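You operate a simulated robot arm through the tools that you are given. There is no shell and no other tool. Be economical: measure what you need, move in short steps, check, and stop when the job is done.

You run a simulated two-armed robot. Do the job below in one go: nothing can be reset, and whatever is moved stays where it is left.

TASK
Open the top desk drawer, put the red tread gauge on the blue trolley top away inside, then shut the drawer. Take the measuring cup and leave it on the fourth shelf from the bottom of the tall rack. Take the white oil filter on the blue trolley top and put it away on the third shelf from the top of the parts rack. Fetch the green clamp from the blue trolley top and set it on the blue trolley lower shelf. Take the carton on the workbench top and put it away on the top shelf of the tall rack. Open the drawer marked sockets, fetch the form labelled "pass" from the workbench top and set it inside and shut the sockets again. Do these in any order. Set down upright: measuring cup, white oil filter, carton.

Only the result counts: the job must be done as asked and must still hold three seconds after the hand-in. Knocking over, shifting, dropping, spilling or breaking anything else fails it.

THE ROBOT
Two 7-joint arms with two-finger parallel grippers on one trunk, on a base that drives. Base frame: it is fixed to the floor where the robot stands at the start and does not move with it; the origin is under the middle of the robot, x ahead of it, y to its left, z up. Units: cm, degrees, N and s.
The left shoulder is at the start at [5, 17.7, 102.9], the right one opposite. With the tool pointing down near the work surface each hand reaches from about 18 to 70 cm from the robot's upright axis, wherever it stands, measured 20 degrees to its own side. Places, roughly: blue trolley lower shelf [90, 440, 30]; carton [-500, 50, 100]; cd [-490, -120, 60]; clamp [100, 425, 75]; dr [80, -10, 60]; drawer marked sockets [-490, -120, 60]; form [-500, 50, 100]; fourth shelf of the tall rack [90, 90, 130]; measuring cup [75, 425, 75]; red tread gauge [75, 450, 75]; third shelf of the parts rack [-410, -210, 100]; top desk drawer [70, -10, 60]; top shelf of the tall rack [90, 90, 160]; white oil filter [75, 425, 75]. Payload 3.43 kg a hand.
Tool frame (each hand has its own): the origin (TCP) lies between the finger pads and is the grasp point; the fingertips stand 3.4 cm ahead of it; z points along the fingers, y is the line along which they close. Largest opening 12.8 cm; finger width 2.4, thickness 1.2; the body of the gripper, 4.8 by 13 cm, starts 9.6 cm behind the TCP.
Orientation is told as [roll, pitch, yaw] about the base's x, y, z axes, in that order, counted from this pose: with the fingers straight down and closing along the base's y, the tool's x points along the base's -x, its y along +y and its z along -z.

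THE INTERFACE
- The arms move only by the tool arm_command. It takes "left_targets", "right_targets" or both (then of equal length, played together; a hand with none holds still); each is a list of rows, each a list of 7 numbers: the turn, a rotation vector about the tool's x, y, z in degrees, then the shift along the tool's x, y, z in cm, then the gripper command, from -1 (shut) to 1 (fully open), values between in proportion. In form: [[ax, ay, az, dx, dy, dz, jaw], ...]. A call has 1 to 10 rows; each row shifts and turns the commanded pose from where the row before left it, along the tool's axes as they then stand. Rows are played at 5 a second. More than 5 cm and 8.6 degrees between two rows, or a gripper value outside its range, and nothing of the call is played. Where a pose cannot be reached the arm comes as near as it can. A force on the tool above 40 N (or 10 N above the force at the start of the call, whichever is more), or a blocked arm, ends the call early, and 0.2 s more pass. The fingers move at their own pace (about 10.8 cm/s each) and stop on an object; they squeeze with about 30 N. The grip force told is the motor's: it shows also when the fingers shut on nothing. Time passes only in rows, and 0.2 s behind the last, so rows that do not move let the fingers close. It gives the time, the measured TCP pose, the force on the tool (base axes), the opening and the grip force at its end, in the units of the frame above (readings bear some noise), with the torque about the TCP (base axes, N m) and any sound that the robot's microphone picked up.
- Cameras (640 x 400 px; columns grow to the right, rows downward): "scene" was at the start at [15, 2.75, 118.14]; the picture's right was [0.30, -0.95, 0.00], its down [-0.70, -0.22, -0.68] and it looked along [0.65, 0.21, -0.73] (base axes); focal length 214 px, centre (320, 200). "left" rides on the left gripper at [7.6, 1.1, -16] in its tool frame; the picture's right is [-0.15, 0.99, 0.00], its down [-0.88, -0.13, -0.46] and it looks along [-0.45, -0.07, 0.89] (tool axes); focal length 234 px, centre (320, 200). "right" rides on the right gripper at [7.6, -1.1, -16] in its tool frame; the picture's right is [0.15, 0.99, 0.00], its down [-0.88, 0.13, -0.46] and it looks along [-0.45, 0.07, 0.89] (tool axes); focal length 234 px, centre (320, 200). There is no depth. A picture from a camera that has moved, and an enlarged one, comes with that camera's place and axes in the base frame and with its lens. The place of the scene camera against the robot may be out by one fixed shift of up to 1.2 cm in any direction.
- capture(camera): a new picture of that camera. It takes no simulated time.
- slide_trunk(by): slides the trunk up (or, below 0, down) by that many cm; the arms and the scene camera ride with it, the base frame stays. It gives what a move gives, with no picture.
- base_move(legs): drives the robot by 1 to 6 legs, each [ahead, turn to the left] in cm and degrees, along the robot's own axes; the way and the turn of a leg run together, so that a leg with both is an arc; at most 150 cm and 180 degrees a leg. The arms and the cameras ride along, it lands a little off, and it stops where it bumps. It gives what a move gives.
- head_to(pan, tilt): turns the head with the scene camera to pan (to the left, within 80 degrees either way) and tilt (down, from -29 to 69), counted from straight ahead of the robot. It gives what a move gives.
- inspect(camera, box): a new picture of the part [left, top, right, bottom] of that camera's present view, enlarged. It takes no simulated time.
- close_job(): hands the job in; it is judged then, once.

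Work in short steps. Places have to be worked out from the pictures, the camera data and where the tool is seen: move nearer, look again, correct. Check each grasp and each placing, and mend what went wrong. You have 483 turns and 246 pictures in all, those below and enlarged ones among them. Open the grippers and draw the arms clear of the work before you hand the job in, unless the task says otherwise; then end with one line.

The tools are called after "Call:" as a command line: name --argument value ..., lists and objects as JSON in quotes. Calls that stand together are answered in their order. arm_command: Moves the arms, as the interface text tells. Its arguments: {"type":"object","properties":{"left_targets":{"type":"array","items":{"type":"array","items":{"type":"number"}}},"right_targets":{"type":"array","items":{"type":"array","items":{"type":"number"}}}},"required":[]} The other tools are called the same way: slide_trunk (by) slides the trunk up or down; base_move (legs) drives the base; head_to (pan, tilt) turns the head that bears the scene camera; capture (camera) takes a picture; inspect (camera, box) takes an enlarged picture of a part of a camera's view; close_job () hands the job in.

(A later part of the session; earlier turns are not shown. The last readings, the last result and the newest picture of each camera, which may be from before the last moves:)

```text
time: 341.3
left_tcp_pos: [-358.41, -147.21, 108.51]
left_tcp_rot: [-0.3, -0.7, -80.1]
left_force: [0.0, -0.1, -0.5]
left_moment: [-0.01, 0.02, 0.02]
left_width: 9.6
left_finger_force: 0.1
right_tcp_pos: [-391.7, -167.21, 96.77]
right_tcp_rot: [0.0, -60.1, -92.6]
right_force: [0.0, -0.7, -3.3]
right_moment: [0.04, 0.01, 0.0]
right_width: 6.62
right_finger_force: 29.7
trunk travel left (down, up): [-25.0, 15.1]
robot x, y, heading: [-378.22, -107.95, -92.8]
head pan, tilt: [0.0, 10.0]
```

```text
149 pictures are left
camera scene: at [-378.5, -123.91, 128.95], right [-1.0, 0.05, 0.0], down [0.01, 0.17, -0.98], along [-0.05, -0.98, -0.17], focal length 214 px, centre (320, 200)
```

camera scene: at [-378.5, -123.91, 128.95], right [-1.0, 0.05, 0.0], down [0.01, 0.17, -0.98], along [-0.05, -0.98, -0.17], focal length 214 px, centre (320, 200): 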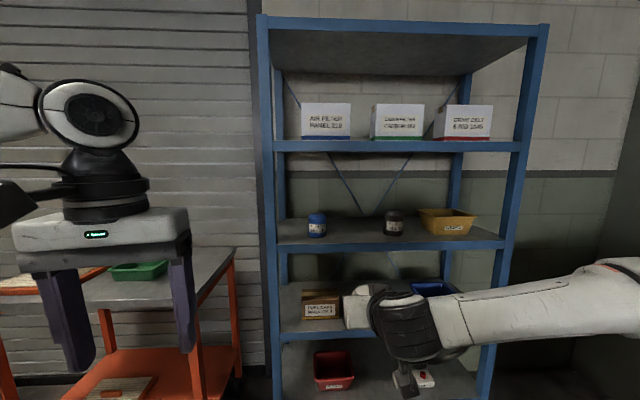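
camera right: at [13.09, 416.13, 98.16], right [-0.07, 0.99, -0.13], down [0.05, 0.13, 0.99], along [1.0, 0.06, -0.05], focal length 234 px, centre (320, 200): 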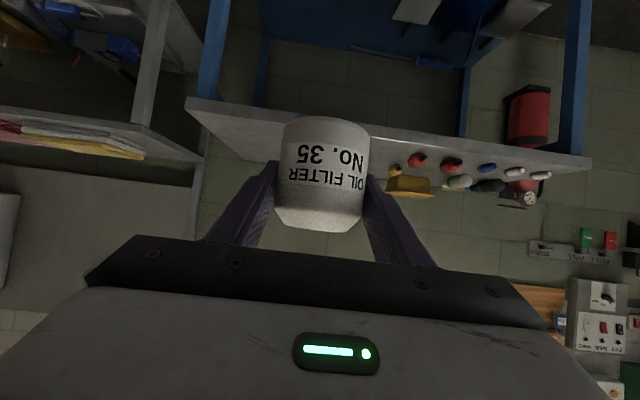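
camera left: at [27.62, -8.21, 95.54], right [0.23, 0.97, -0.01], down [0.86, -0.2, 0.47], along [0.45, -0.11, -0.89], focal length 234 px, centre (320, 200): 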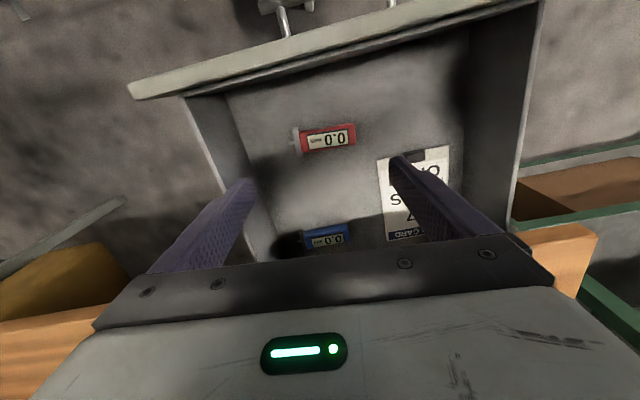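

The third shelf from the top (z≈100) has a gap between the two jars at x≈-397. Raise the trunk, align, and drive in.

Call:
slide_trunk --by 13

Call:
arm_command --right_targets '[[0, 0, 0, 0, -1.6, 0, -1], [0, 0, 0, 0, -1.6, 0, -1], [0, 0, 0, 0, 0, 0, -1]]'

Call:
base_move --legs '[[18, 0]]'

Call:
capture --camera "right"

Call:
capture --camera "scene"

```text
time: 342.9
left_tcp_pos: [-358.41, -147.3, 121.52]
left_tcp_rot: [-0.5, -0.7, -80.0]
left_force: [0.4, 0.1, -0.1]
left_moment: [0.02, 0.01, 0.0]
left_width: 9.59
left_finger_force: 0.1
right_tcp_pos: [-391.74, -167.24, 109.79]
right_tcp_rot: [0.0, -60.1, -92.5]
right_force: [-0.5, -0.1, -2.5]
right_moment: [0.06, 0.02, 0.03]
right_width: 6.61
right_finger_force: 30.3
trunk travel left (down, up): [-38.0, 2.1]
robot x, y, heading: [-378.04, -107.98, -92.7]
head pan, tilt: [0.0, 10.0]
```

```text
time: 343.7
left_tcp_pos: [-358.43, -147.12, 121.51]
left_tcp_rot: [-0.4, -0.7, -80.0]
left_force: [-0.6, 0.1, 0.4]
left_moment: [-0.02, -0.02, 0.01]
left_width: 9.6
left_finger_force: 0.0
right_tcp_pos: [-394.95, -166.95, 109.78]
right_tcp_rot: [0.0, -60.0, -92.5]
right_force: [-0.8, 1.0, -1.7]
right_moment: [0.04, -0.02, 0.03]
right_width: 6.61
right_finger_force: 30.2
trunk travel left (down, up): [-38.0, 2.1]
robot x, y, heading: [-377.96, -107.77, -92.9]
head pan, tilt: [0.0, 10.0]
```

```text
time: 345.2
left_tcp_pos: [-359.11, -164.78, 121.44]
left_tcp_rot: [-0.4, -0.6, -79.9]
left_force: [-0.2, 0.2, -1.2]
left_moment: [0.04, 0.0, -0.01]
left_width: 9.59
left_finger_force: 0.0
right_tcp_pos: [-395.71, -184.41, 109.72]
right_tcp_rot: [0.0, -60.0, -92.4]
right_force: [0.2, 0.3, -2.3]
right_moment: [0.02, -0.03, -0.04]
right_width: 6.61
right_finger_force: 30.1
trunk travel left (down, up): [-38.0, 2.1]
robot x, y, heading: [-379.02, -125.38, -92.6]
head pan, tilt: [0.0, 10.0]
```

```text
148 pictures are left
camera right: at [-396.01, -166.86, 111.09], right [0.99, 0.03, -0.13], down [0.13, -0.05, 0.99], along [0.02, -1.0, -0.06], focal length 234 px, centre (320, 200)
```

right: 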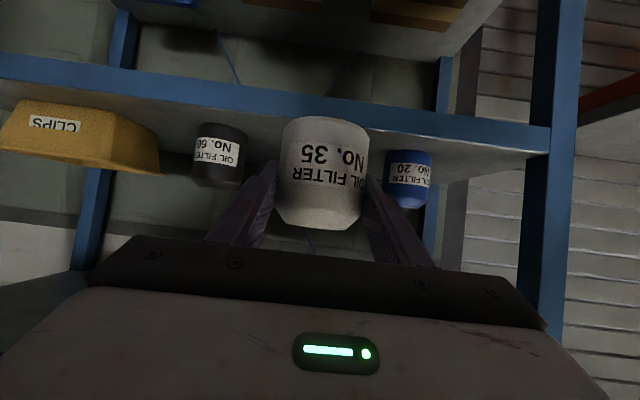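

```text
147 pictures are left
camera scene: at [-379.33, -141.46, 141.94], right [-1.0, 0.05, 0.0], down [0.01, 0.17, -0.98], along [-0.05, -0.98, -0.17], focal length 214 px, centre (320, 200)
```

scene: 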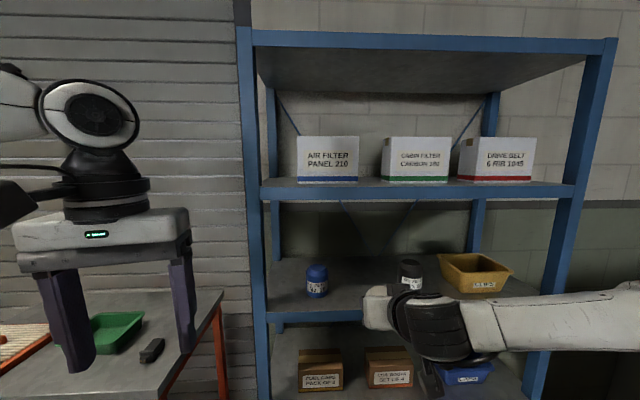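

Gap centre is x≈-396.3, right ahead. Drive 14 cm and extend 8 cm.

Call:
base_move --legs '[[14, 0]]'

Call:
arm_command --right_targets '[[0, 0, 0, -1, 0, 1.73, -1], [0, 0, 0, -1, 0, 1.73, -1], [0, 0, 0, -1, 0, 1.73, -1], [0, 0, 0, -1, 0, 1.73, -1], [0, 0, 0, 0, 0, 0, -1]]'

Call:
capture --camera "right"

```text
time: 346.5
left_tcp_pos: [-359.88, -178.26, 121.51]
left_tcp_rot: [-0.4, -0.6, -79.9]
left_force: [0.6, -0.7, 0.7]
left_moment: [0.01, -0.02, 0.03]
left_width: 9.59
left_finger_force: 0.1
right_tcp_pos: [-396.25, -198.15, 109.79]
right_tcp_rot: [0.1, -59.9, -92.5]
right_force: [-0.8, -0.6, -2.1]
right_moment: [0.05, 0.0, -0.01]
right_width: 6.59
right_finger_force: 30.2
trunk travel left (down, up): [-38.0, 2.1]
robot x, y, heading: [-379.5, -139.07, -92.7]
head pan, tilt: [0.0, 10.0]
```

```text
time: 347.7
left_tcp_pos: [-359.79, -178.09, 121.51]
left_tcp_rot: [-0.4, -0.7, -79.9]
left_force: [0.7, -0.4, -0.1]
left_moment: [0.02, -0.01, 0.0]
left_width: 9.61
left_finger_force: 0.0
right_tcp_pos: [-396.59, -205.99, 109.79]
right_tcp_rot: [0.0, -60.0, -92.3]
right_force: [-0.2, 0.2, -2.1]
right_moment: [0.04, 0.0, 0.04]
right_width: 6.59
right_finger_force: 29.8
trunk travel left (down, up): [-38.0, 2.1]
robot x, y, heading: [-379.38, -139.25, -92.7]
head pan, tilt: [0.0, 10.0]
```

```text
146 pictures are left
camera right: at [-396.9, -188.24, 111.1], right [0.99, 0.03, -0.13], down [0.13, -0.05, 0.99], along [0.02, -1.0, -0.06], focal length 234 px, centre (320, 200)
```

right: 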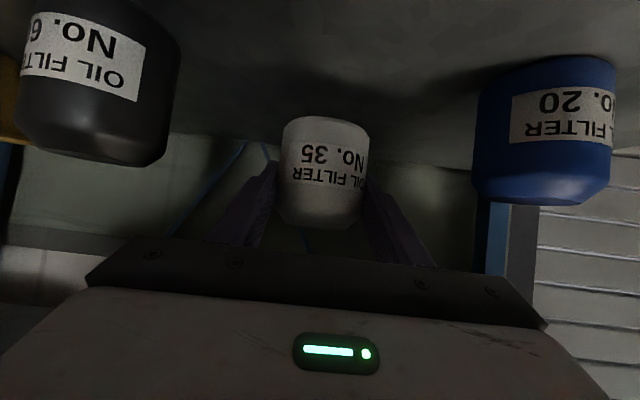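

Between the jars with clearance. Lower with guard.

Call:
arm_command --right_targets '[[0, 0, 0, 1.7, 0, 1, -1], [0, 0, 0, 1.3, 0, 0.75, -1], [0, 0, 0, 0.44, 0, 0.25, -1], [0, 0, 0, 0.44, 0, 0.25, -1], [0, 0, 0, 0.44, 0, 0.25, -1], [0, 0, 0, 0.44, 0, 0.25, -1], [0, 0, 0, 0.44, 0, 0.25, -1]]'

```text
time: 349.3
left_tcp_pos: [-359.73, -177.86, 121.69]
left_tcp_rot: [-0.3, -0.9, -79.8]
left_force: [0.5, 0.1, 0.7]
left_moment: [-0.03, 0.0, 0.01]
left_width: 9.6
left_finger_force: 0.1
right_tcp_pos: [-396.71, -205.97, 104.81]
right_tcp_rot: [0.0, -61.1, -92.6]
right_force: [-4.5, -0.6, 28.2]
right_moment: [-0.24, 0.03, 0.35]
right_width: 6.64
right_finger_force: 29.7
trunk travel left (down, up): [-38.0, 2.1]
robot x, y, heading: [-379.63, -138.83, -92.9]
head pan, tilt: [0.0, 10.0]
```

On the shelf. Ease up, open to 9 cm, withdraw.

Call:
arm_command --right_targets '[[0, 0, 0, -0.44, 0, -0.25, -1], [0, 0, 0, 0, 0, 0, 0.2], [0, 0, 0, 0, 0, 0, 0.4], [0, 0, 0, 0, 0, 0, 0.4], [0, 0, 0, 0, 0, 0, 0.4]]'

Call:
arm_command --right_targets '[[0, 0, 0, 1, 0, -1.74, 0.4], [0, 0, 0, 1.5, 0, -2.6, 0.4], [0, 0, 0, 1.5, 0, -2.6, 0.4], [0, 0, 0, 1.5, 0, -2.6, 0.4], [0, 0, 0, 0, 0, 0, 0.4]]'

Call:
capture --camera "right"

```text
time: 350.5
left_tcp_pos: [-359.77, -178.15, 121.46]
left_tcp_rot: [-0.5, -0.8, -79.9]
left_force: [-0.7, 0.5, 0.2]
left_moment: [0.01, 0.0, 0.01]
left_width: 9.62
left_finger_force: 0.2
right_tcp_pos: [-396.58, -206.0, 104.37]
right_tcp_rot: [-0.1, -60.0, -92.4]
right_force: [0.1, 0.2, -0.6]
right_moment: [-0.03, 0.0, -0.03]
right_width: 8.95
right_finger_force: 0.0
trunk travel left (down, up): [-38.0, 2.1]
robot x, y, heading: [-379.32, -138.91, -92.7]
head pan, tilt: [0.0, 10.0]
```

```text
time: 351.7
left_tcp_pos: [-359.77, -178.03, 121.47]
left_tcp_rot: [-0.4, -0.7, -79.9]
left_force: [0.2, -0.7, -0.3]
left_moment: [0.03, -0.02, 0.01]
left_width: 9.59
left_finger_force: 0.0
right_tcp_pos: [-396.3, -194.96, 104.3]
right_tcp_rot: [0.2, -60.1, -92.6]
right_force: [0.3, 0.7, -0.7]
right_moment: [0.05, -0.02, 0.02]
right_width: 8.95
right_finger_force: 0.1
trunk travel left (down, up): [-38.0, 2.1]
robot x, y, heading: [-379.6, -138.93, -92.6]
head pan, tilt: [0.0, 10.0]
```

```text
145 pictures are left
camera right: at [-396.62, -177.31, 105.64], right [0.99, 0.03, -0.13], down [0.13, -0.05, 0.99], along [0.02, -1.0, -0.05], focal length 234 px, centre (320, 200)
```

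right: 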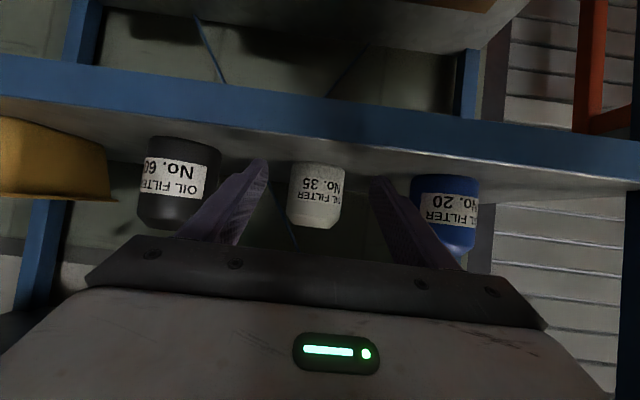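

Filter stands upright between the other two. Back off and turn to the red tool chest.

Call:
base_move --legs '[[-45, 0], [0, -87.3]]'

Call:
head_to --pan 10 --tilt 25

Call:
capture --camera "scene"

Call:
head_to --pan -45 --tilt 20

Call:
capture --camera "scene"

```text
time: 358.2
left_tcp_pos: [-415.93, -114.7, 121.47]
left_tcp_rot: [-0.3, -0.7, -167.6]
left_force: [0.0, -0.1, 0.1]
left_moment: [-0.02, -0.02, -0.01]
left_width: 9.63
left_finger_force: 0.0
right_tcp_pos: [-434.05, -78.82, 104.27]
right_tcp_rot: [0.0, -60.0, 179.8]
right_force: [0.8, -0.2, 0.0]
right_moment: [-0.03, 0.01, 0.0]
right_width: 8.94
right_finger_force: 0.0
trunk travel left (down, up): [-38.0, 2.1]
robot x, y, heading: [-377.37, -93.44, 179.6]
head pan, tilt: [0.0, 10.0]
```

```text
time: 358.9
left_tcp_pos: [-415.83, -114.74, 121.46]
left_tcp_rot: [-0.4, -0.7, -167.6]
left_force: [0.0, -0.2, 0.9]
left_moment: [-0.01, -0.04, 0.0]
left_width: 9.6
left_finger_force: 0.0
right_tcp_pos: [-434.17, -78.84, 104.31]
right_tcp_rot: [0.0, -60.0, 179.8]
right_force: [0.3, -0.1, -0.4]
right_moment: [0.0, -0.01, 0.03]
right_width: 8.98
right_finger_force: 0.0
trunk travel left (down, up): [-38.0, 2.1]
robot x, y, heading: [-377.52, -93.25, 179.6]
head pan, tilt: [10.0, 25.0]
```

```text
144 pictures are left
camera scene: at [-393.12, -94.57, 139.52], right [-0.17, 0.99, 0.0], down [0.42, 0.07, -0.91], along [-0.89, -0.15, -0.42], focal length 214 px, centre (320, 200)
```

scene: 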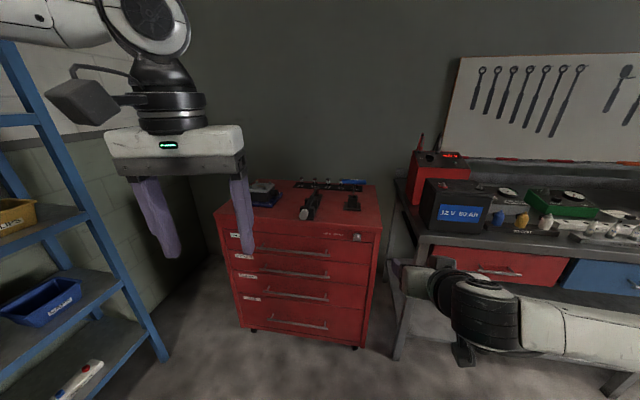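

```text
time: 360.2
left_tcp_pos: [-415.93, -114.76, 121.54]
left_tcp_rot: [-0.4, -0.6, -167.7]
left_force: [-0.4, 0.6, -0.2]
left_moment: [-0.01, 0.02, 0.01]
left_width: 9.63
left_finger_force: 0.0
right_tcp_pos: [-434.17, -78.9, 104.23]
right_tcp_rot: [0.0, -60.0, 179.8]
right_force: [-0.3, 0.5, 0.0]
right_moment: [-0.01, 0.02, 0.06]
right_width: 8.98
right_finger_force: 0.1
trunk travel left (down, up): [-38.0, 2.1]
robot x, y, heading: [-377.47, -93.5, 179.5]
head pan, tilt: [-45.0, 20.0]
```

```text
143 pictures are left
camera scene: at [-390.58, -86.41, 140.33], right [0.71, 0.7, 0.0], down [0.24, -0.24, -0.94], along [-0.66, 0.67, -0.34], focal length 214 px, centre (320, 200)
```

scene: 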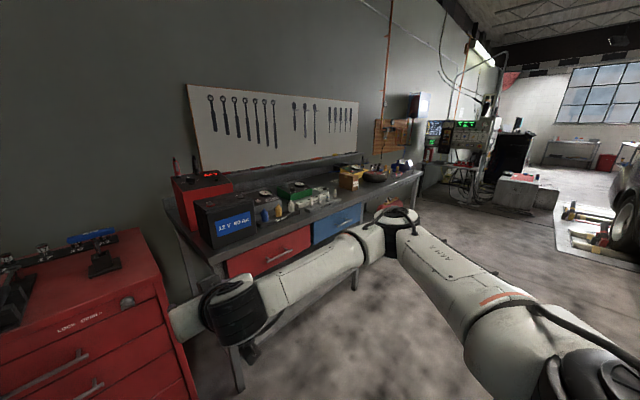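

Look closely at the chest's drawer labels.

Call:
head_to --pan 15 --tilt 30

Call:
inspect --camera "scene" --box '[230, 130, 430, 330]'

```text
time: 361.5
left_tcp_pos: [-415.9, -114.7, 121.61]
left_tcp_rot: [-0.4, -0.7, -167.7]
left_force: [-0.5, 0.7, 0.1]
left_moment: [-0.03, 0.01, -0.03]
left_width: 9.6
left_finger_force: 0.1
right_tcp_pos: [-434.08, -79.03, 104.42]
right_tcp_rot: [0.0, -60.0, 179.8]
right_force: [-0.2, 0.6, -0.2]
right_moment: [-0.01, -0.03, -0.01]
right_width: 8.96
right_finger_force: 0.1
trunk travel left (down, up): [-38.0, 2.1]
robot x, y, heading: [-377.49, -93.52, 179.8]
head pan, tilt: [15.0, 30.0]
```

```text
2.00 times, centred on (330, 230) of scene
camera zoom: at [-392.79, -95.31, 138.72], right [-0.25, 0.97, 0.0], down [0.48, 0.13, -0.87], along [-0.84, -0.22, -0.5], focal length 429 px, centre (300, 140)
```

zoom: 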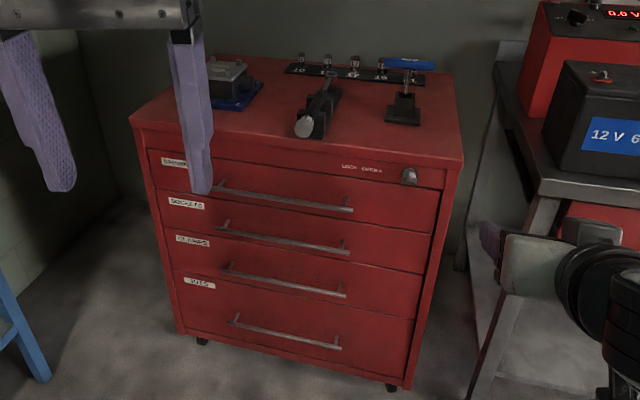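

Zoom further on the labels and the lock.

Call:
inspect --camera "scene" --box '[255, 195, 335, 255]'

Call:
inspect --camera "scene" --box '[330, 195, 410, 255]'

```text
6.67 times, centred on (295, 225) of scene
camera zoom: at [-392.79, -95.31, 138.72], right [-0.25, 0.97, 0.0], down [0.48, 0.13, -0.87], along [-0.84, -0.22, -0.5], focal length 1430 px, centre (487, 33)
```

zoom: 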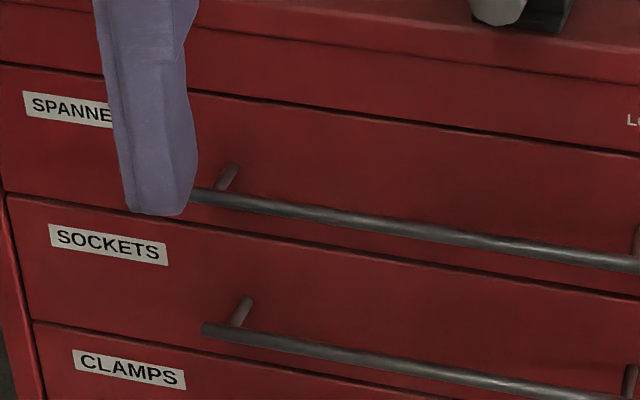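

```text
6.67 times, centred on (370, 225) of scene
camera zoom: at [-392.79, -95.31, 138.72], right [-0.25, 0.97, 0.0], down [0.48, 0.13, -0.87], along [-0.84, -0.22, -0.5], focal length 1430 px, centre (-13, 33)
```

zoom: 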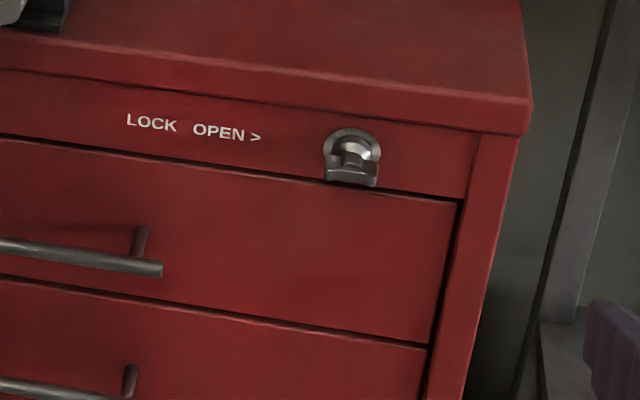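

The second drawer is SOCKETS, with its handle near (-474, -121, 60). There's a latch at top right marked "LOCK OPEN>"; I'll try the drawer first. Reposition in front of the chest and set the right hand to the handle-grip pose.

Call:
base_move --legs '[[-30, 0], [0, 30], [58, 0], [0, -30]]'

Call:
arm_command --right_targets '[[0, -7.5, 0, 0, 0, 0, -0.4], [0, -7.5, 0, 0, 0, 0, -0.4], [0, -7.5, 0, 0, 0, 0, -0.4], [0, -7.5, 0, 0, 0, 0, -0.4], [0, 0, 8.2, 0, 0, 0, -0.4], [0, 0, 8.2, 0, 0, 0, -0.4], [0, 0, 8.2, 0, 0, 0, -0.4], [0, 0, 8.2, 0, 0, 0, -0.4], [0, 0, 8.2, 0, 0, 0, -0.4], [0, 0, 8.2, 0, 0, 0, -0.4]]'

Call:
arm_command --right_targets '[[0, 0, 8.2, 0, 0, 0, -0.4], [0, 0, 8.2, 0, 0, 0, -0.4], [0, 0, 8.2, 0, 0, 0, -0.4], [0, 0, 8.2, 0, 0, 0, -0.4], [0, 0, 8.0, 0, 0, 0, -0.4], [0, 0, 0, 0, 0, 0, -0.4]]'

Call:
slide_trunk --by -38

Call:
capture --camera "right"

Call:
capture --camera "scene"

```text
time: 369.4
left_tcp_pos: [-437.5, -143.51, 121.48]
left_tcp_rot: [-0.3, -0.7, -167.9]
left_force: [-0.6, 0.2, -0.6]
left_moment: [-0.01, 0.01, 0.03]
left_width: 9.61
left_finger_force: 0.1
right_tcp_pos: [-455.54, -107.76, 104.28]
right_tcp_rot: [0.2, -60.0, 179.5]
right_force: [-0.7, 0.5, 1.0]
right_moment: [0.02, 0.02, 0.02]
right_width: 8.96
right_finger_force: 0.0
trunk travel left (down, up): [-38.0, 2.1]
robot x, y, heading: [-399.07, -122.85, 179.1]
head pan, tilt: [15.0, 30.0]
```

```text
time: 371.6
left_tcp_pos: [-437.55, -143.63, 121.44]
left_tcp_rot: [-0.4, -0.7, -167.9]
left_force: [-0.6, -0.6, 0.2]
left_moment: [-0.04, 0.01, 0.04]
left_width: 9.61
left_finger_force: 0.0
right_tcp_pos: [-454.52, -111.73, 104.49]
right_tcp_rot: [73.5, -38.3, 101.6]
right_force: [0.7, 0.5, -0.3]
right_moment: [-0.03, -0.01, 0.01]
right_width: 3.86
right_finger_force: 0.0
right hand out of reach, approached as far as the arm can: row 1, 2, 3, 4
trunk travel left (down, up): [-38.0, 2.1]
robot x, y, heading: [-399.1, -122.64, 179.1]
head pan, tilt: [15.0, 30.0]
```

```text
time: 373.0
left_tcp_pos: [-437.63, -143.54, 121.6]
left_tcp_rot: [-0.5, -0.7, -167.9]
left_force: [0.3, -0.3, 0.3]
left_moment: [0.0, 0.01, -0.04]
left_width: 9.61
left_finger_force: 0.0
right_tcp_pos: [-454.54, -111.93, 104.45]
right_tcp_rot: [77.2, 1.1, 91.0]
right_force: [-0.8, 0.1, -0.4]
right_moment: [0.01, 0.03, -0.01]
right_width: 3.87
right_finger_force: 0.0
trunk travel left (down, up): [-38.0, 2.1]
robot x, y, heading: [-398.78, -122.31, 179.0]
head pan, tilt: [15.0, 30.0]
```

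```text
time: 376.6
left_tcp_pos: [-437.49, -143.58, 83.5]
left_tcp_rot: [-0.4, -0.7, -167.9]
left_force: [0.8, 0.5, 0.6]
left_moment: [-0.02, 0.01, 0.0]
left_width: 9.63
left_finger_force: 0.0
right_tcp_pos: [-454.63, -111.86, 66.48]
right_tcp_rot: [77.2, 1.1, 91.0]
right_force: [-1.2, 0.5, 0.2]
right_moment: [-0.05, 0.04, 0.0]
right_width: 3.86
right_finger_force: 0.1
trunk travel left (down, up): [0.0, 40.1]
robot x, y, heading: [-398.95, -122.57, 179.4]
head pan, tilt: [15.0, 30.0]
```

```text
139 pictures are left
camera right: at [-438.58, -119.07, 68.98], right [-0.22, -0.13, 0.97], down [0.4, 0.89, 0.21], along [-0.89, 0.43, -0.14], focal length 234 px, centre (320, 200)
```

right: 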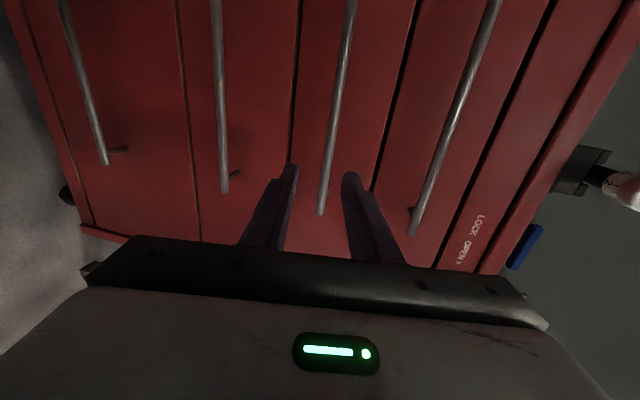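

```text
138 pictures are left
camera scene: at [-414.37, -124.25, 100.72], right [-0.25, 0.97, 0.0], down [0.48, 0.12, -0.87], along [-0.84, -0.21, -0.5], focal length 214 px, centre (320, 200)
```

scene: 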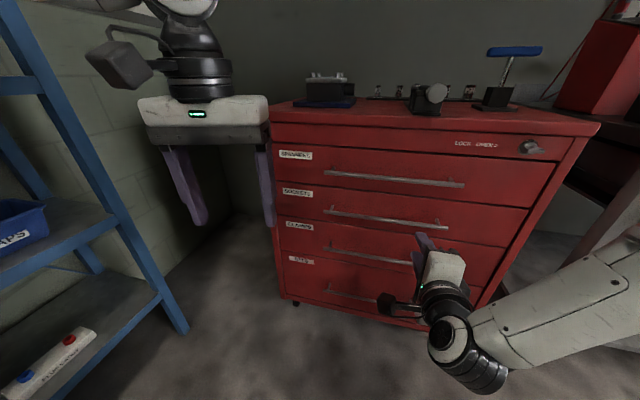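

The hand points 13° down; correct the pitch and look again.

Call:
arm_command --right_targets '[[-6.4, 0, 0, 0, 0, 0, -0.4], [-6.4, 0, 0, 0, 0, 0, -0.4], [0, 0, 0, 0, 0, 0, -0.4]]'

Call:
capture --camera "right"

```text
time: 377.4
left_tcp_pos: [-437.51, -143.49, 83.53]
left_tcp_rot: [-0.3, -0.8, -168.0]
left_force: [0.4, 0.1, -0.4]
left_moment: [0.01, 0.0, -0.01]
left_width: 9.59
left_finger_force: 0.1
right_tcp_pos: [-453.56, -115.36, 68.64]
right_tcp_rot: [89.9, 1.0, 90.6]
right_force: [0.1, -0.4, -1.0]
right_moment: [0.01, -0.03, 0.01]
right_width: 3.85
right_finger_force: 0.0
right hand out of reach, approached as far as the arm can: row 1, 2
trunk travel left (down, up): [0.0, 40.1]
robot x, y, heading: [-399.13, -122.26, 179.6]
head pan, tilt: [15.0, 30.0]
```

```text
137 pictures are left
camera right: at [-437.42, -122.74, 67.52], right [0.0, -0.13, 0.99], down [0.45, 0.89, 0.12], along [-0.89, 0.44, 0.06], focal length 234 px, centre (320, 200)
```

right: 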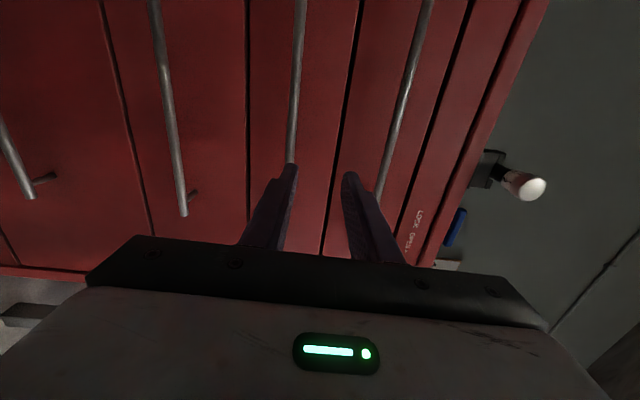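

Sockets bar is at z≈64. Retract 5 cm, lower 4.5 cm, then look again.

Call:
arm_command --right_targets '[[0, 0, 0, 0, 0, -3, -0.4], [0, 0, 0, 0, -2.2, -2, -0.4], [0, 0, 0, 0, -2.2, 0, -0.4], [0, 0, 0, 0, 0, 0, -0.4]]'

Call:
capture --camera "right"

```text
time: 378.4
left_tcp_pos: [-437.55, -143.51, 83.51]
left_tcp_rot: [-0.4, -0.6, -167.9]
left_force: [0.0, 0.4, 0.6]
left_moment: [-0.02, -0.01, 0.01]
left_width: 9.59
left_finger_force: 0.1
right_tcp_pos: [-448.32, -115.96, 64.58]
right_tcp_rot: [90.0, 1.1, 90.7]
right_force: [0.5, 0.1, -0.4]
right_moment: [0.0, 0.04, 0.03]
right_width: 3.84
right_finger_force: 0.0
right hand out of reach, approached as far as the arm can: row 3
trunk travel left (down, up): [0.0, 40.1]
robot x, y, heading: [-398.91, -122.58, 179.1]
head pan, tilt: [15.0, 30.0]
```

```text
136 pictures are left
camera right: at [-432.17, -123.41, 63.62], right [0.0, -0.13, 0.99], down [0.44, 0.89, 0.12], along [-0.9, 0.44, 0.06], focal length 234 px, centre (320, 200)
```

right: 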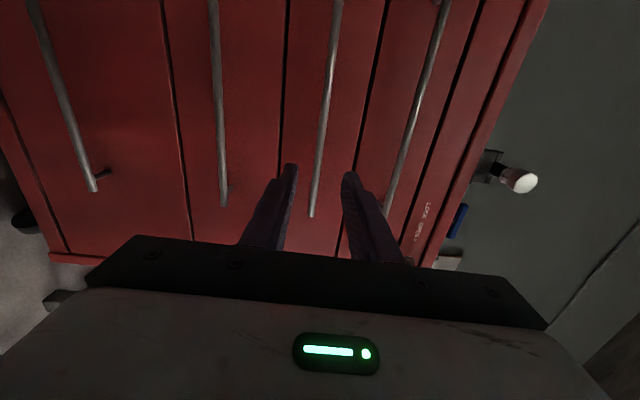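

Aligned. Drive 20 cm ahead and look.

Call:
base_move --legs '[[20, 0]]'

Call:
capture --camera "right"

```text
time: 380.1
left_tcp_pos: [-457.4, -143.44, 83.43]
left_tcp_rot: [-0.5, -0.6, -167.9]
left_force: [-0.4, 0.7, 0.2]
left_moment: [0.01, 0.01, 0.03]
left_width: 9.61
left_finger_force: 0.1
right_tcp_pos: [-467.78, -115.95, 64.56]
right_tcp_rot: [89.6, 0.9, 91.0]
right_force: [1.0, 0.3, 1.0]
right_moment: [-0.04, 0.06, -0.03]
right_width: 3.87
right_finger_force: 1.0
trunk travel left (down, up): [0.0, 40.1]
robot x, y, heading: [-419.05, -122.13, 179.1]
head pan, tilt: [15.0, 30.0]
stopped in leg 1: the force on the tool passed its limit (the readings are from after the stop); the commanded pose is now the measured one
```

```text
135 pictures are left
camera right: at [-451.65, -123.25, 63.59], right [0.0, -0.13, 0.99], down [0.44, 0.89, 0.12], along [-0.9, 0.44, 0.05], focal length 234 px, centre (320, 200)
```

right: 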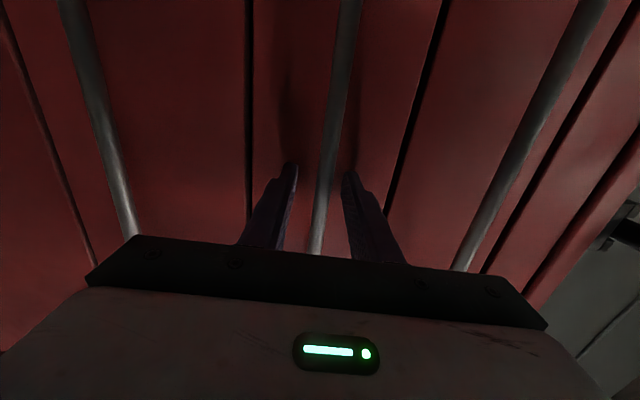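

Fingertips reached the drawer face with the bar between them. Close and pull back 3 cm to test if it is locked.

Call:
arm_command --right_targets '[[0, 0, 0, 0, 0, -0.3, -0.4], [0, 0, 0, 0, 0, 0, -1], [0, 0, 0, 0, 0, 0, -1], [0, 0, 0, 0, 0, 0, -1]]'

Call:
arm_command --right_targets '[[0, 0, 0, 0, 0, -1, -1], [0, 0, 0, 0, 0, -1, -1], [0, 0, 0, 0, 0, -1, -1], [0, 0, 0, 0, 0, 0, -1]]'

Call:
capture --camera "right"

```text
time: 381.1
left_tcp_pos: [-457.38, -143.39, 83.63]
left_tcp_rot: [-0.4, -0.8, -167.9]
left_force: [0.7, -0.3, 0.0]
left_moment: [0.01, 0.0, 0.01]
left_width: 9.57
left_finger_force: 0.0
right_tcp_pos: [-467.57, -115.94, 64.74]
right_tcp_rot: [89.8, 0.7, 91.1]
right_force: [-0.7, 0.0, 11.8]
right_moment: [1.14, 0.02, 0.12]
right_width: 1.14
right_finger_force: 45.2
trunk travel left (down, up): [0.0, 40.1]
robot x, y, heading: [-418.88, -122.27, 179.5]
head pan, tilt: [15.0, 30.0]
```

```text
time: 382.1
left_tcp_pos: [-457.15, -143.55, 83.59]
left_tcp_rot: [-0.4, -0.8, -167.7]
left_force: [-0.2, 0.7, -0.2]
left_moment: [0.05, -0.01, 0.0]
left_width: 9.58
left_finger_force: 0.0
right_tcp_pos: [-464.53, -115.88, 64.67]
right_tcp_rot: [89.5, 0.8, 90.8]
right_force: [1.3, 9.0, 15.4]
right_moment: [1.08, -0.06, 0.46]
right_width: 1.17
right_finger_force: 45.0
trunk travel left (down, up): [0.0, 40.1]
robot x, y, heading: [-419.05, -122.25, 179.5]
head pan, tilt: [15.0, 30.0]
```

```text
134 pictures are left
camera right: at [-448.43, -123.32, 63.77], right [-0.01, -0.13, 0.99], down [0.44, 0.89, 0.12], along [-0.9, 0.44, 0.05], focal length 234 px, centre (320, 200)
```

right: 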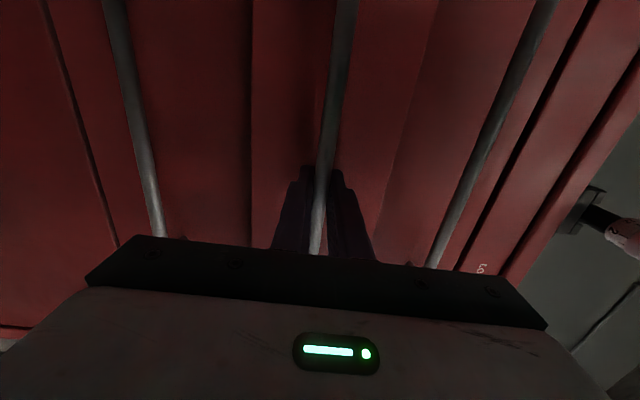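

It opens, not locked. Pull it 25 cm further by driving back.

Call:
base_move --legs '[[-25, 0]]'

Call:
capture --camera "scene"

```text
time: 383.9
left_tcp_pos: [-432.96, -143.64, 83.57]
left_tcp_rot: [-0.4, -0.8, -167.7]
left_force: [0.3, 0.1, 0.3]
left_moment: [0.0, -0.01, -0.03]
left_width: 9.61
left_finger_force: 0.1
right_tcp_pos: [-440.25, -116.02, 64.77]
right_tcp_rot: [89.8, 0.7, 90.4]
right_force: [-0.8, 32.9, 11.0]
right_moment: [1.05, -0.09, 0.47]
right_width: 1.18
right_finger_force: 44.6
trunk travel left (down, up): [0.0, 40.1]
robot x, y, heading: [-394.29, -122.56, 179.5]
head pan, tilt: [15.0, 30.0]
```

```text
133 pictures are left
camera scene: at [-409.84, -124.2, 100.74], right [-0.25, 0.97, 0.0], down [0.48, 0.12, -0.87], along [-0.84, -0.22, -0.5], focal length 214 px, centre (320, 200)
```

scene: 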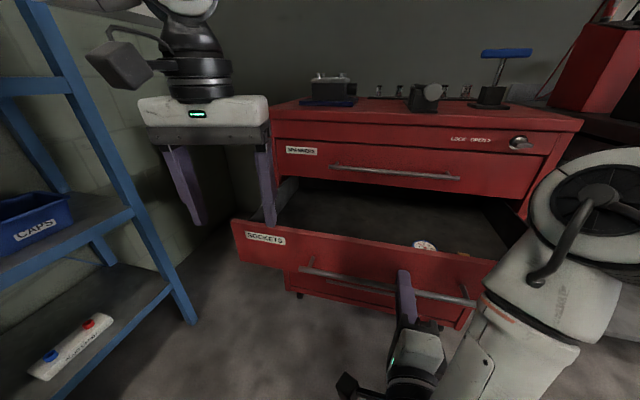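

Open by 27 cm. Release, back off, raise trunk and go look at the workbench.

Call:
arm_command --right_targets '[[0, 0, 0, 0, 0, 0, -0.4], [0, 0, 0, 0, 0, 0, -0.4], [0, 0, 0, 0, 0, 0, -0.4]]'

Call:
base_move --legs '[[-40, 0]]'

Call:
slide_trunk --by 30

Call:
head_to --pan 0 --tilt 35

Call:
capture --camera "scene"

```text
time: 384.7
left_tcp_pos: [-432.91, -143.66, 83.5]
left_tcp_rot: [-0.3, -0.7, -167.6]
left_force: [0.4, 0.0, 0.2]
left_moment: [0.0, 0.02, 0.0]
left_width: 9.6
left_finger_force: 0.0
right_tcp_pos: [-440.4, -116.08, 64.71]
right_tcp_rot: [89.5, 0.5, 90.5]
right_force: [-0.2, 0.8, -0.1]
right_moment: [-0.02, 0.01, 0.0]
right_width: 3.83
right_finger_force: 0.1
trunk travel left (down, up): [0.0, 40.1]
robot x, y, heading: [-394.77, -122.49, 179.4]
head pan, tilt: [15.0, 30.0]
```

```text
time: 387.2
left_tcp_pos: [-393.15, -144.14, 83.6]
left_tcp_rot: [-0.4, -0.7, -167.3]
left_force: [0.1, -0.2, -0.1]
left_moment: [-0.01, 0.0, -0.02]
left_width: 9.59
left_finger_force: 0.1
right_tcp_pos: [-400.54, -116.49, 64.65]
right_tcp_rot: [89.6, 0.5, 90.9]
right_force: [-0.6, 0.2, 0.1]
right_moment: [-0.02, 0.02, 0.04]
right_width: 3.85
right_finger_force: 0.1
trunk travel left (down, up): [0.0, 40.1]
robot x, y, heading: [-354.58, -122.5, 179.7]
head pan, tilt: [15.0, 30.0]
```

```text
time: 390.2
left_tcp_pos: [-393.07, -144.21, 113.59]
left_tcp_rot: [-0.4, -0.8, -167.3]
left_force: [0.3, 0.3, 0.9]
left_moment: [-0.01, 0.02, 0.01]
left_width: 9.6
left_finger_force: 0.0
right_tcp_pos: [-400.52, -116.53, 94.6]
right_tcp_rot: [89.6, 0.6, 90.9]
right_force: [-0.6, -0.2, -0.7]
right_moment: [0.01, 0.01, 0.02]
right_width: 3.85
right_finger_force: 0.2
trunk travel left (down, up): [-30.0, 10.1]
robot x, y, heading: [-354.48, -122.36, 179.7]
head pan, tilt: [15.0, 30.0]
```

```text
time: 391.0
left_tcp_pos: [-393.05, -144.2, 113.45]
left_tcp_rot: [-0.4, -0.7, -167.3]
left_force: [0.6, -0.6, 0.5]
left_moment: [-0.02, 0.01, -0.02]
left_width: 9.61
left_finger_force: 0.1
right_tcp_pos: [-400.57, -116.5, 94.74]
right_tcp_rot: [89.5, 0.5, 90.9]
right_force: [-0.3, 0.4, -0.5]
right_moment: [-0.02, 0.01, 0.0]
right_width: 3.82
right_finger_force: 0.0
trunk travel left (down, up): [-30.0, 10.1]
robot x, y, heading: [-354.53, -122.53, 179.9]
head pan, tilt: [0.0, 35.0]
```

```text
132 pictures are left
camera scene: at [-370.13, -122.27, 129.94], right [0.0, 1.0, 0.0], down [0.57, 0.0, -0.82], along [-0.82, 0.0, -0.57], focal length 214 px, centre (320, 200)
```

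scene: 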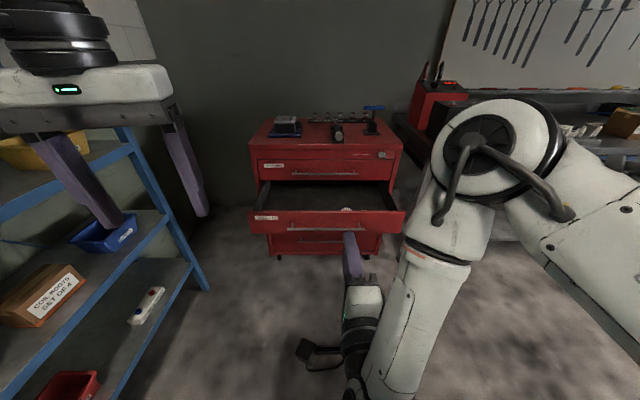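

Turn the right hand back, then turn to face north and view the way to the workbench.

Call:
arm_command --right_targets '[[0, 0, -8.2, 0, 0, 0, 0.5], [0, 0, -8.2, 0, 0, 0, 0.5], [0, 0, -8.2, 0, 0, 0, 0.5], [0, 0, -8.2, 0, 0, 0, 0.5], [0, 0, -8.2, 0, 0, 0, 0.5], [0, 0, -8.2, 0, 0, 0, 0.5], [0, 0, -8.2, 0, 0, 0, 0.5], [0, 0, -8.2, 0, 0, 0, 0.5], [0, 0, -8.2, 0, 0, 0, 0.5], [0, 0, -8.2, 0, 0, 0, 0.5]]'

Call:
base_move --legs '[[0, -70]]'

Call:
head_to --pan 15 --tilt 20

Call:
capture --camera "scene"

```text
time: 393.2
left_tcp_pos: [-393.0, -144.15, 113.56]
left_tcp_rot: [-0.4, -0.7, -167.3]
left_force: [-0.6, -0.1, -0.7]
left_moment: [0.01, -0.01, 0.0]
left_width: 9.59
left_finger_force: 0.0
right_tcp_pos: [-400.65, -116.54, 94.66]
right_tcp_rot: [85.7, -81.5, 95.2]
right_force: [-0.1, 0.7, 0.4]
right_moment: [0.0, 0.01, -0.02]
right_width: 9.59
right_finger_force: 0.0
trunk travel left (down, up): [-30.0, 10.1]
robot x, y, heading: [-354.49, -122.52, 180.0]
head pan, tilt: [0.0, 35.0]
```

```text
time: 396.6
left_tcp_pos: [-388.37, -94.34, 113.47]
left_tcp_rot: [-0.5, -0.8, 123.5]
left_force: [-0.3, -1.3, 0.8]
left_moment: [-0.05, 0.01, 0.0]
left_width: 9.59
left_finger_force: 0.1
right_tcp_pos: [-365.18, -77.58, 94.67]
right_tcp_rot: [85.8, -81.5, 25.7]
right_force: [-0.5, -0.7, 0.7]
right_moment: [0.01, 0.03, 0.0]
right_width: 9.6
right_finger_force: 0.1
trunk travel left (down, up): [-30.0, 10.1]
robot x, y, heading: [-354.88, -122.22, 110.4]
head pan, tilt: [0.0, 35.0]
```

```text
time: 397.4
left_tcp_pos: [-388.41, -94.45, 113.61]
left_tcp_rot: [-0.4, -0.8, 123.4]
left_force: [0.5, -0.5, -0.7]
left_moment: [0.01, -0.02, 0.01]
left_width: 9.61
left_finger_force: 0.0
right_tcp_pos: [-365.3, -77.55, 94.82]
right_tcp_rot: [85.8, -81.5, 25.7]
right_force: [0.0, -0.4, -0.1]
right_moment: [-0.01, 0.01, 0.0]
right_width: 9.58
right_finger_force: 0.0
trunk travel left (down, up): [-30.0, 10.1]
robot x, y, heading: [-354.6, -122.5, 110.5]
head pan, tilt: [15.0, 20.0]
```

```text
131 pictures are left
camera scene: at [-362.21, -108.15, 132.32], right [0.81, 0.58, 0.0], down [0.2, -0.28, -0.94], along [-0.55, 0.76, -0.34], focal length 214 px, centre (320, 200)
```

scene: 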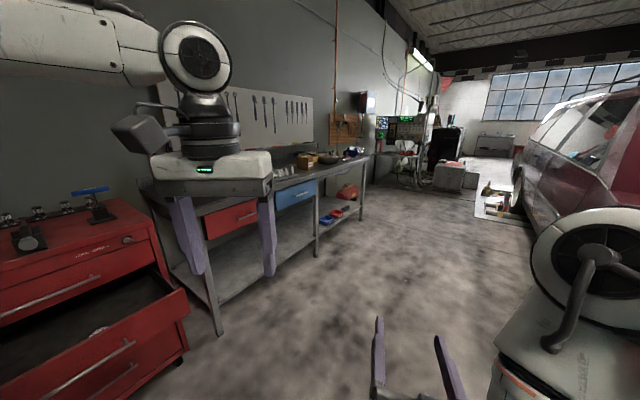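

The aisle along the bench is free; bench front x≈-475, y from -64 to 154. Drive to (-395, 40) and face the bench.

Call:
base_move --legs '[[0, -5], [150, 0], [15, 0], [0, 75]]'

Call:
head_to --pan 0 --tilt 30

Call:
capture --camera "scene"

```text
time: 409.1
left_tcp_pos: [-435.21, 8.41, 113.5]
left_tcp_rot: [-0.3, -0.7, -168.0]
left_force: [0.6, 0.3, -0.4]
left_moment: [0.01, 0.0, -0.01]
left_width: 9.59
left_finger_force: 0.1
right_tcp_pos: [-442.68, 36.18, 94.74]
right_tcp_rot: [85.8, -81.5, 94.3]
right_force: [0.2, -0.2, 0.6]
right_moment: [0.0, -0.03, -0.01]
right_width: 9.63
right_finger_force: 0.0
trunk travel left (down, up): [-30.0, 10.1]
robot x, y, heading: [-396.78, 29.57, 179.7]
head pan, tilt: [15.0, 20.0]
```

```text
time: 409.9
left_tcp_pos: [-435.36, 8.38, 113.51]
left_tcp_rot: [-0.4, -0.7, -167.9]
left_force: [0.4, 0.2, 0.3]
left_moment: [-0.03, 0.01, 0.03]
left_width: 9.6
left_finger_force: 0.1
right_tcp_pos: [-442.61, 36.13, 94.68]
right_tcp_rot: [86.0, -81.5, 94.2]
right_force: [-0.2, -0.5, -0.6]
right_moment: [-0.03, 0.01, -0.04]
right_width: 9.6
right_finger_force: 0.2
trunk travel left (down, up): [-30.0, 10.1]
robot x, y, heading: [-396.94, 29.6, 179.4]
head pan, tilt: [0.0, 30.0]
```

```text
130 pictures are left
camera scene: at [-412.48, 30.1, 130.72], right [0.01, 1.0, 0.0], down [0.5, -0.01, -0.87], along [-0.87, 0.01, -0.5], focal length 214 px, centre (320, 200)
```

scene: 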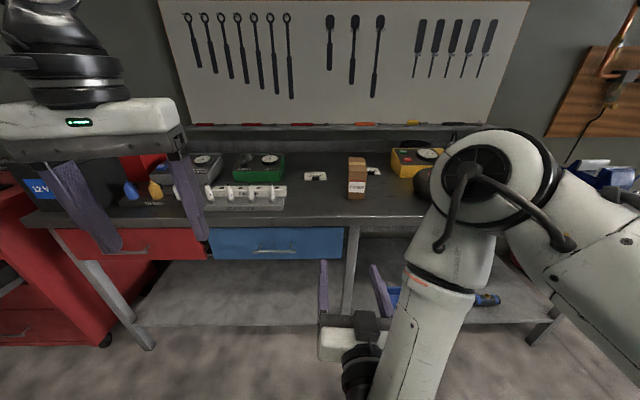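

Zoom on the bench top.

Call:
inspect --camera "scene" --box '[200, 130, 440, 280]'

Call:
inspect --camera "scene" --box '[295, 145, 391, 205]'

```text
2.67 times, centred on (320, 205) of scene
camera zoom: at [-412.48, 30.1, 130.72], right [0.01, 1.0, 0.0], down [0.5, -0.01, -0.87], along [-0.87, 0.01, -0.5], focal length 572 px, centre (320, 187)
```

zoom: 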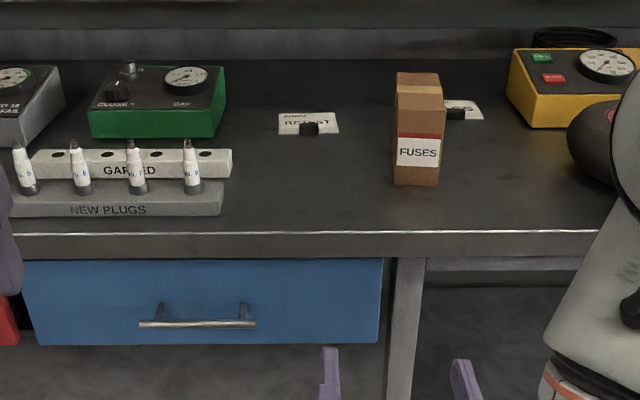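

```text
6.67 times, centred on (343, 175) of scene
camera zoom: at [-412.48, 30.1, 130.72], right [0.01, 1.0, 0.0], down [0.5, -0.01, -0.87], along [-0.87, 0.01, -0.5], focal length 1430 px, centre (167, 367)
```

zoom: 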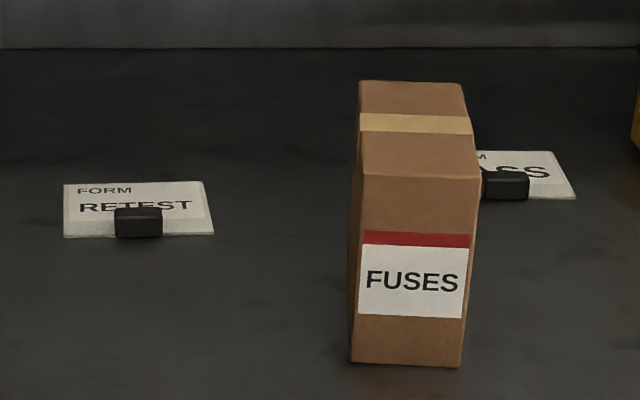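

The PASS form lies behind the FUSES carton. I'll first move the carton aside with the right hand (pitch -75°). Set the wrist and look with the hand camera.

Call:
arm_command --right_targets '[[0, 0, -8.0, 0, 0, 0, 0.7], [0, 7.5, 0, 0, 0, 0, 0.7], [0, 7.5, 0, 0, 0, 0, 0.7], [0, 0, 0, 0, 0, 0, 0.7]]'

Call:
capture --camera "right"

```text
time: 410.9
left_tcp_pos: [-435.38, 8.44, 113.55]
left_tcp_rot: [-0.4, -0.7, -168.0]
left_force: [0.4, 0.0, -0.3]
left_moment: [0.01, -0.01, 0.01]
left_width: 9.6
left_finger_force: 0.1
right_tcp_pos: [-442.6, 36.08, 94.65]
right_tcp_rot: [1.8, -74.2, 178.6]
right_force: [-0.1, 1.0, 0.8]
right_moment: [-0.04, -0.01, 0.01]
right_width: 10.87
right_finger_force: 0.1
trunk travel left (down, up): [-30.0, 10.1]
robot x, y, heading: [-396.8, 29.63, 179.2]
head pan, tilt: [0.0, 30.0]
```

```text
127 pictures are left
camera right: at [-425.16, 37.35, 91.62], right [0.04, -0.99, -0.13], down [0.2, -0.12, 0.97], along [-0.98, -0.07, 0.19], focal length 234 px, centre (320, 200)
```

right: 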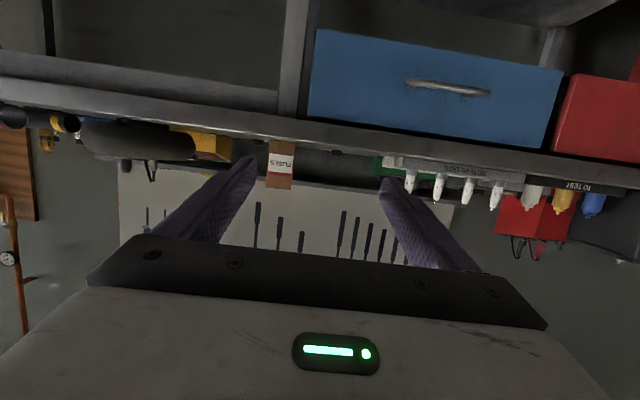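

Bench top is at z≈90, and the carton front at about (-484, 44.6). Align the hand and drive in 30 cm.

Call:
arm_command --right_targets '[[0, 0, 0, -1.06, -2.8, -0.3, 0.6], [0, 0, 0, -1.06, -2.8, -0.3, 0.6], [0, 0, 0, -1.06, -2.8, -0.3, 0.6], [0, 0, 0, 0, 0, 0, 0.6]]'

Call:
base_move --legs '[[30, 0]]'

Call:
capture --camera "right"

Call:
capture --camera "scene"

```text
time: 411.9
left_tcp_pos: [-435.21, 8.41, 113.48]
left_tcp_rot: [-0.4, -0.7, -167.9]
left_force: [-0.2, -0.2, 0.3]
left_moment: [-0.01, 0.0, -0.01]
left_width: 9.61
left_finger_force: 0.1
right_tcp_pos: [-443.08, 44.16, 97.8]
right_tcp_rot: [1.7, -74.4, 178.6]
right_force: [-0.3, -0.2, -1.0]
right_moment: [-0.03, 0.0, -0.02]
right_width: 10.23
right_finger_force: 0.1
right hand out of reach, approached as far as the arm can: row 3
trunk travel left (down, up): [-30.0, 10.1]
robot x, y, heading: [-396.93, 29.35, 179.0]
head pan, tilt: [0.0, 30.0]
```

```text
time: 413.9
left_tcp_pos: [-464.55, 8.43, 113.65]
left_tcp_rot: [-0.4, -0.8, -167.7]
left_force: [0.0, 0.3, 0.3]
left_moment: [0.02, -0.02, -0.01]
left_width: 9.61
left_finger_force: 0.0
right_tcp_pos: [-472.52, 44.47, 97.67]
right_tcp_rot: [1.9, -74.3, 178.7]
right_force: [-0.5, 0.1, 0.4]
right_moment: [-0.04, 0.0, 0.02]
right_width: 10.25
right_finger_force: 0.0
trunk travel left (down, up): [-30.0, 10.1]
robot x, y, heading: [-426.52, 30.08, 179.5]
head pan, tilt: [0.0, 30.0]
```

```text
126 pictures are left
camera right: at [-455.05, 45.74, 94.62], right [0.05, -0.99, -0.13], down [0.2, -0.12, 0.97], along [-0.98, -0.07, 0.2], focal length 234 px, centre (320, 200)
```

right: 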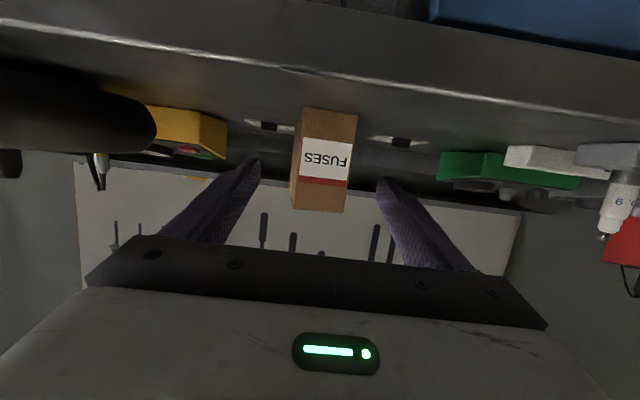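

```text
125 pictures are left
camera scene: at [-441.83, 30.36, 130.71], right [0.01, 1.0, 0.0], down [0.5, 0.0, -0.87], along [-0.87, 0.01, -0.5], focal length 214 px, centre (320, 200)
```

scene: 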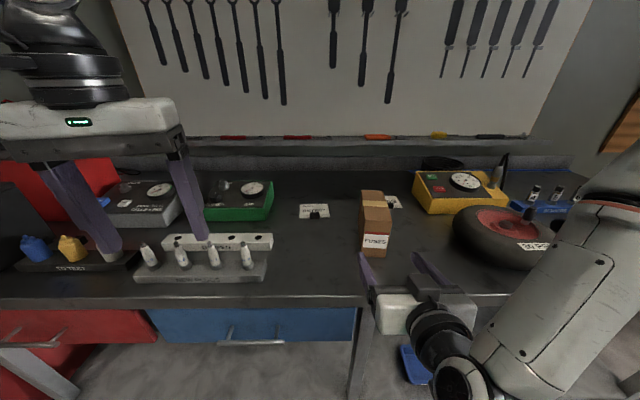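

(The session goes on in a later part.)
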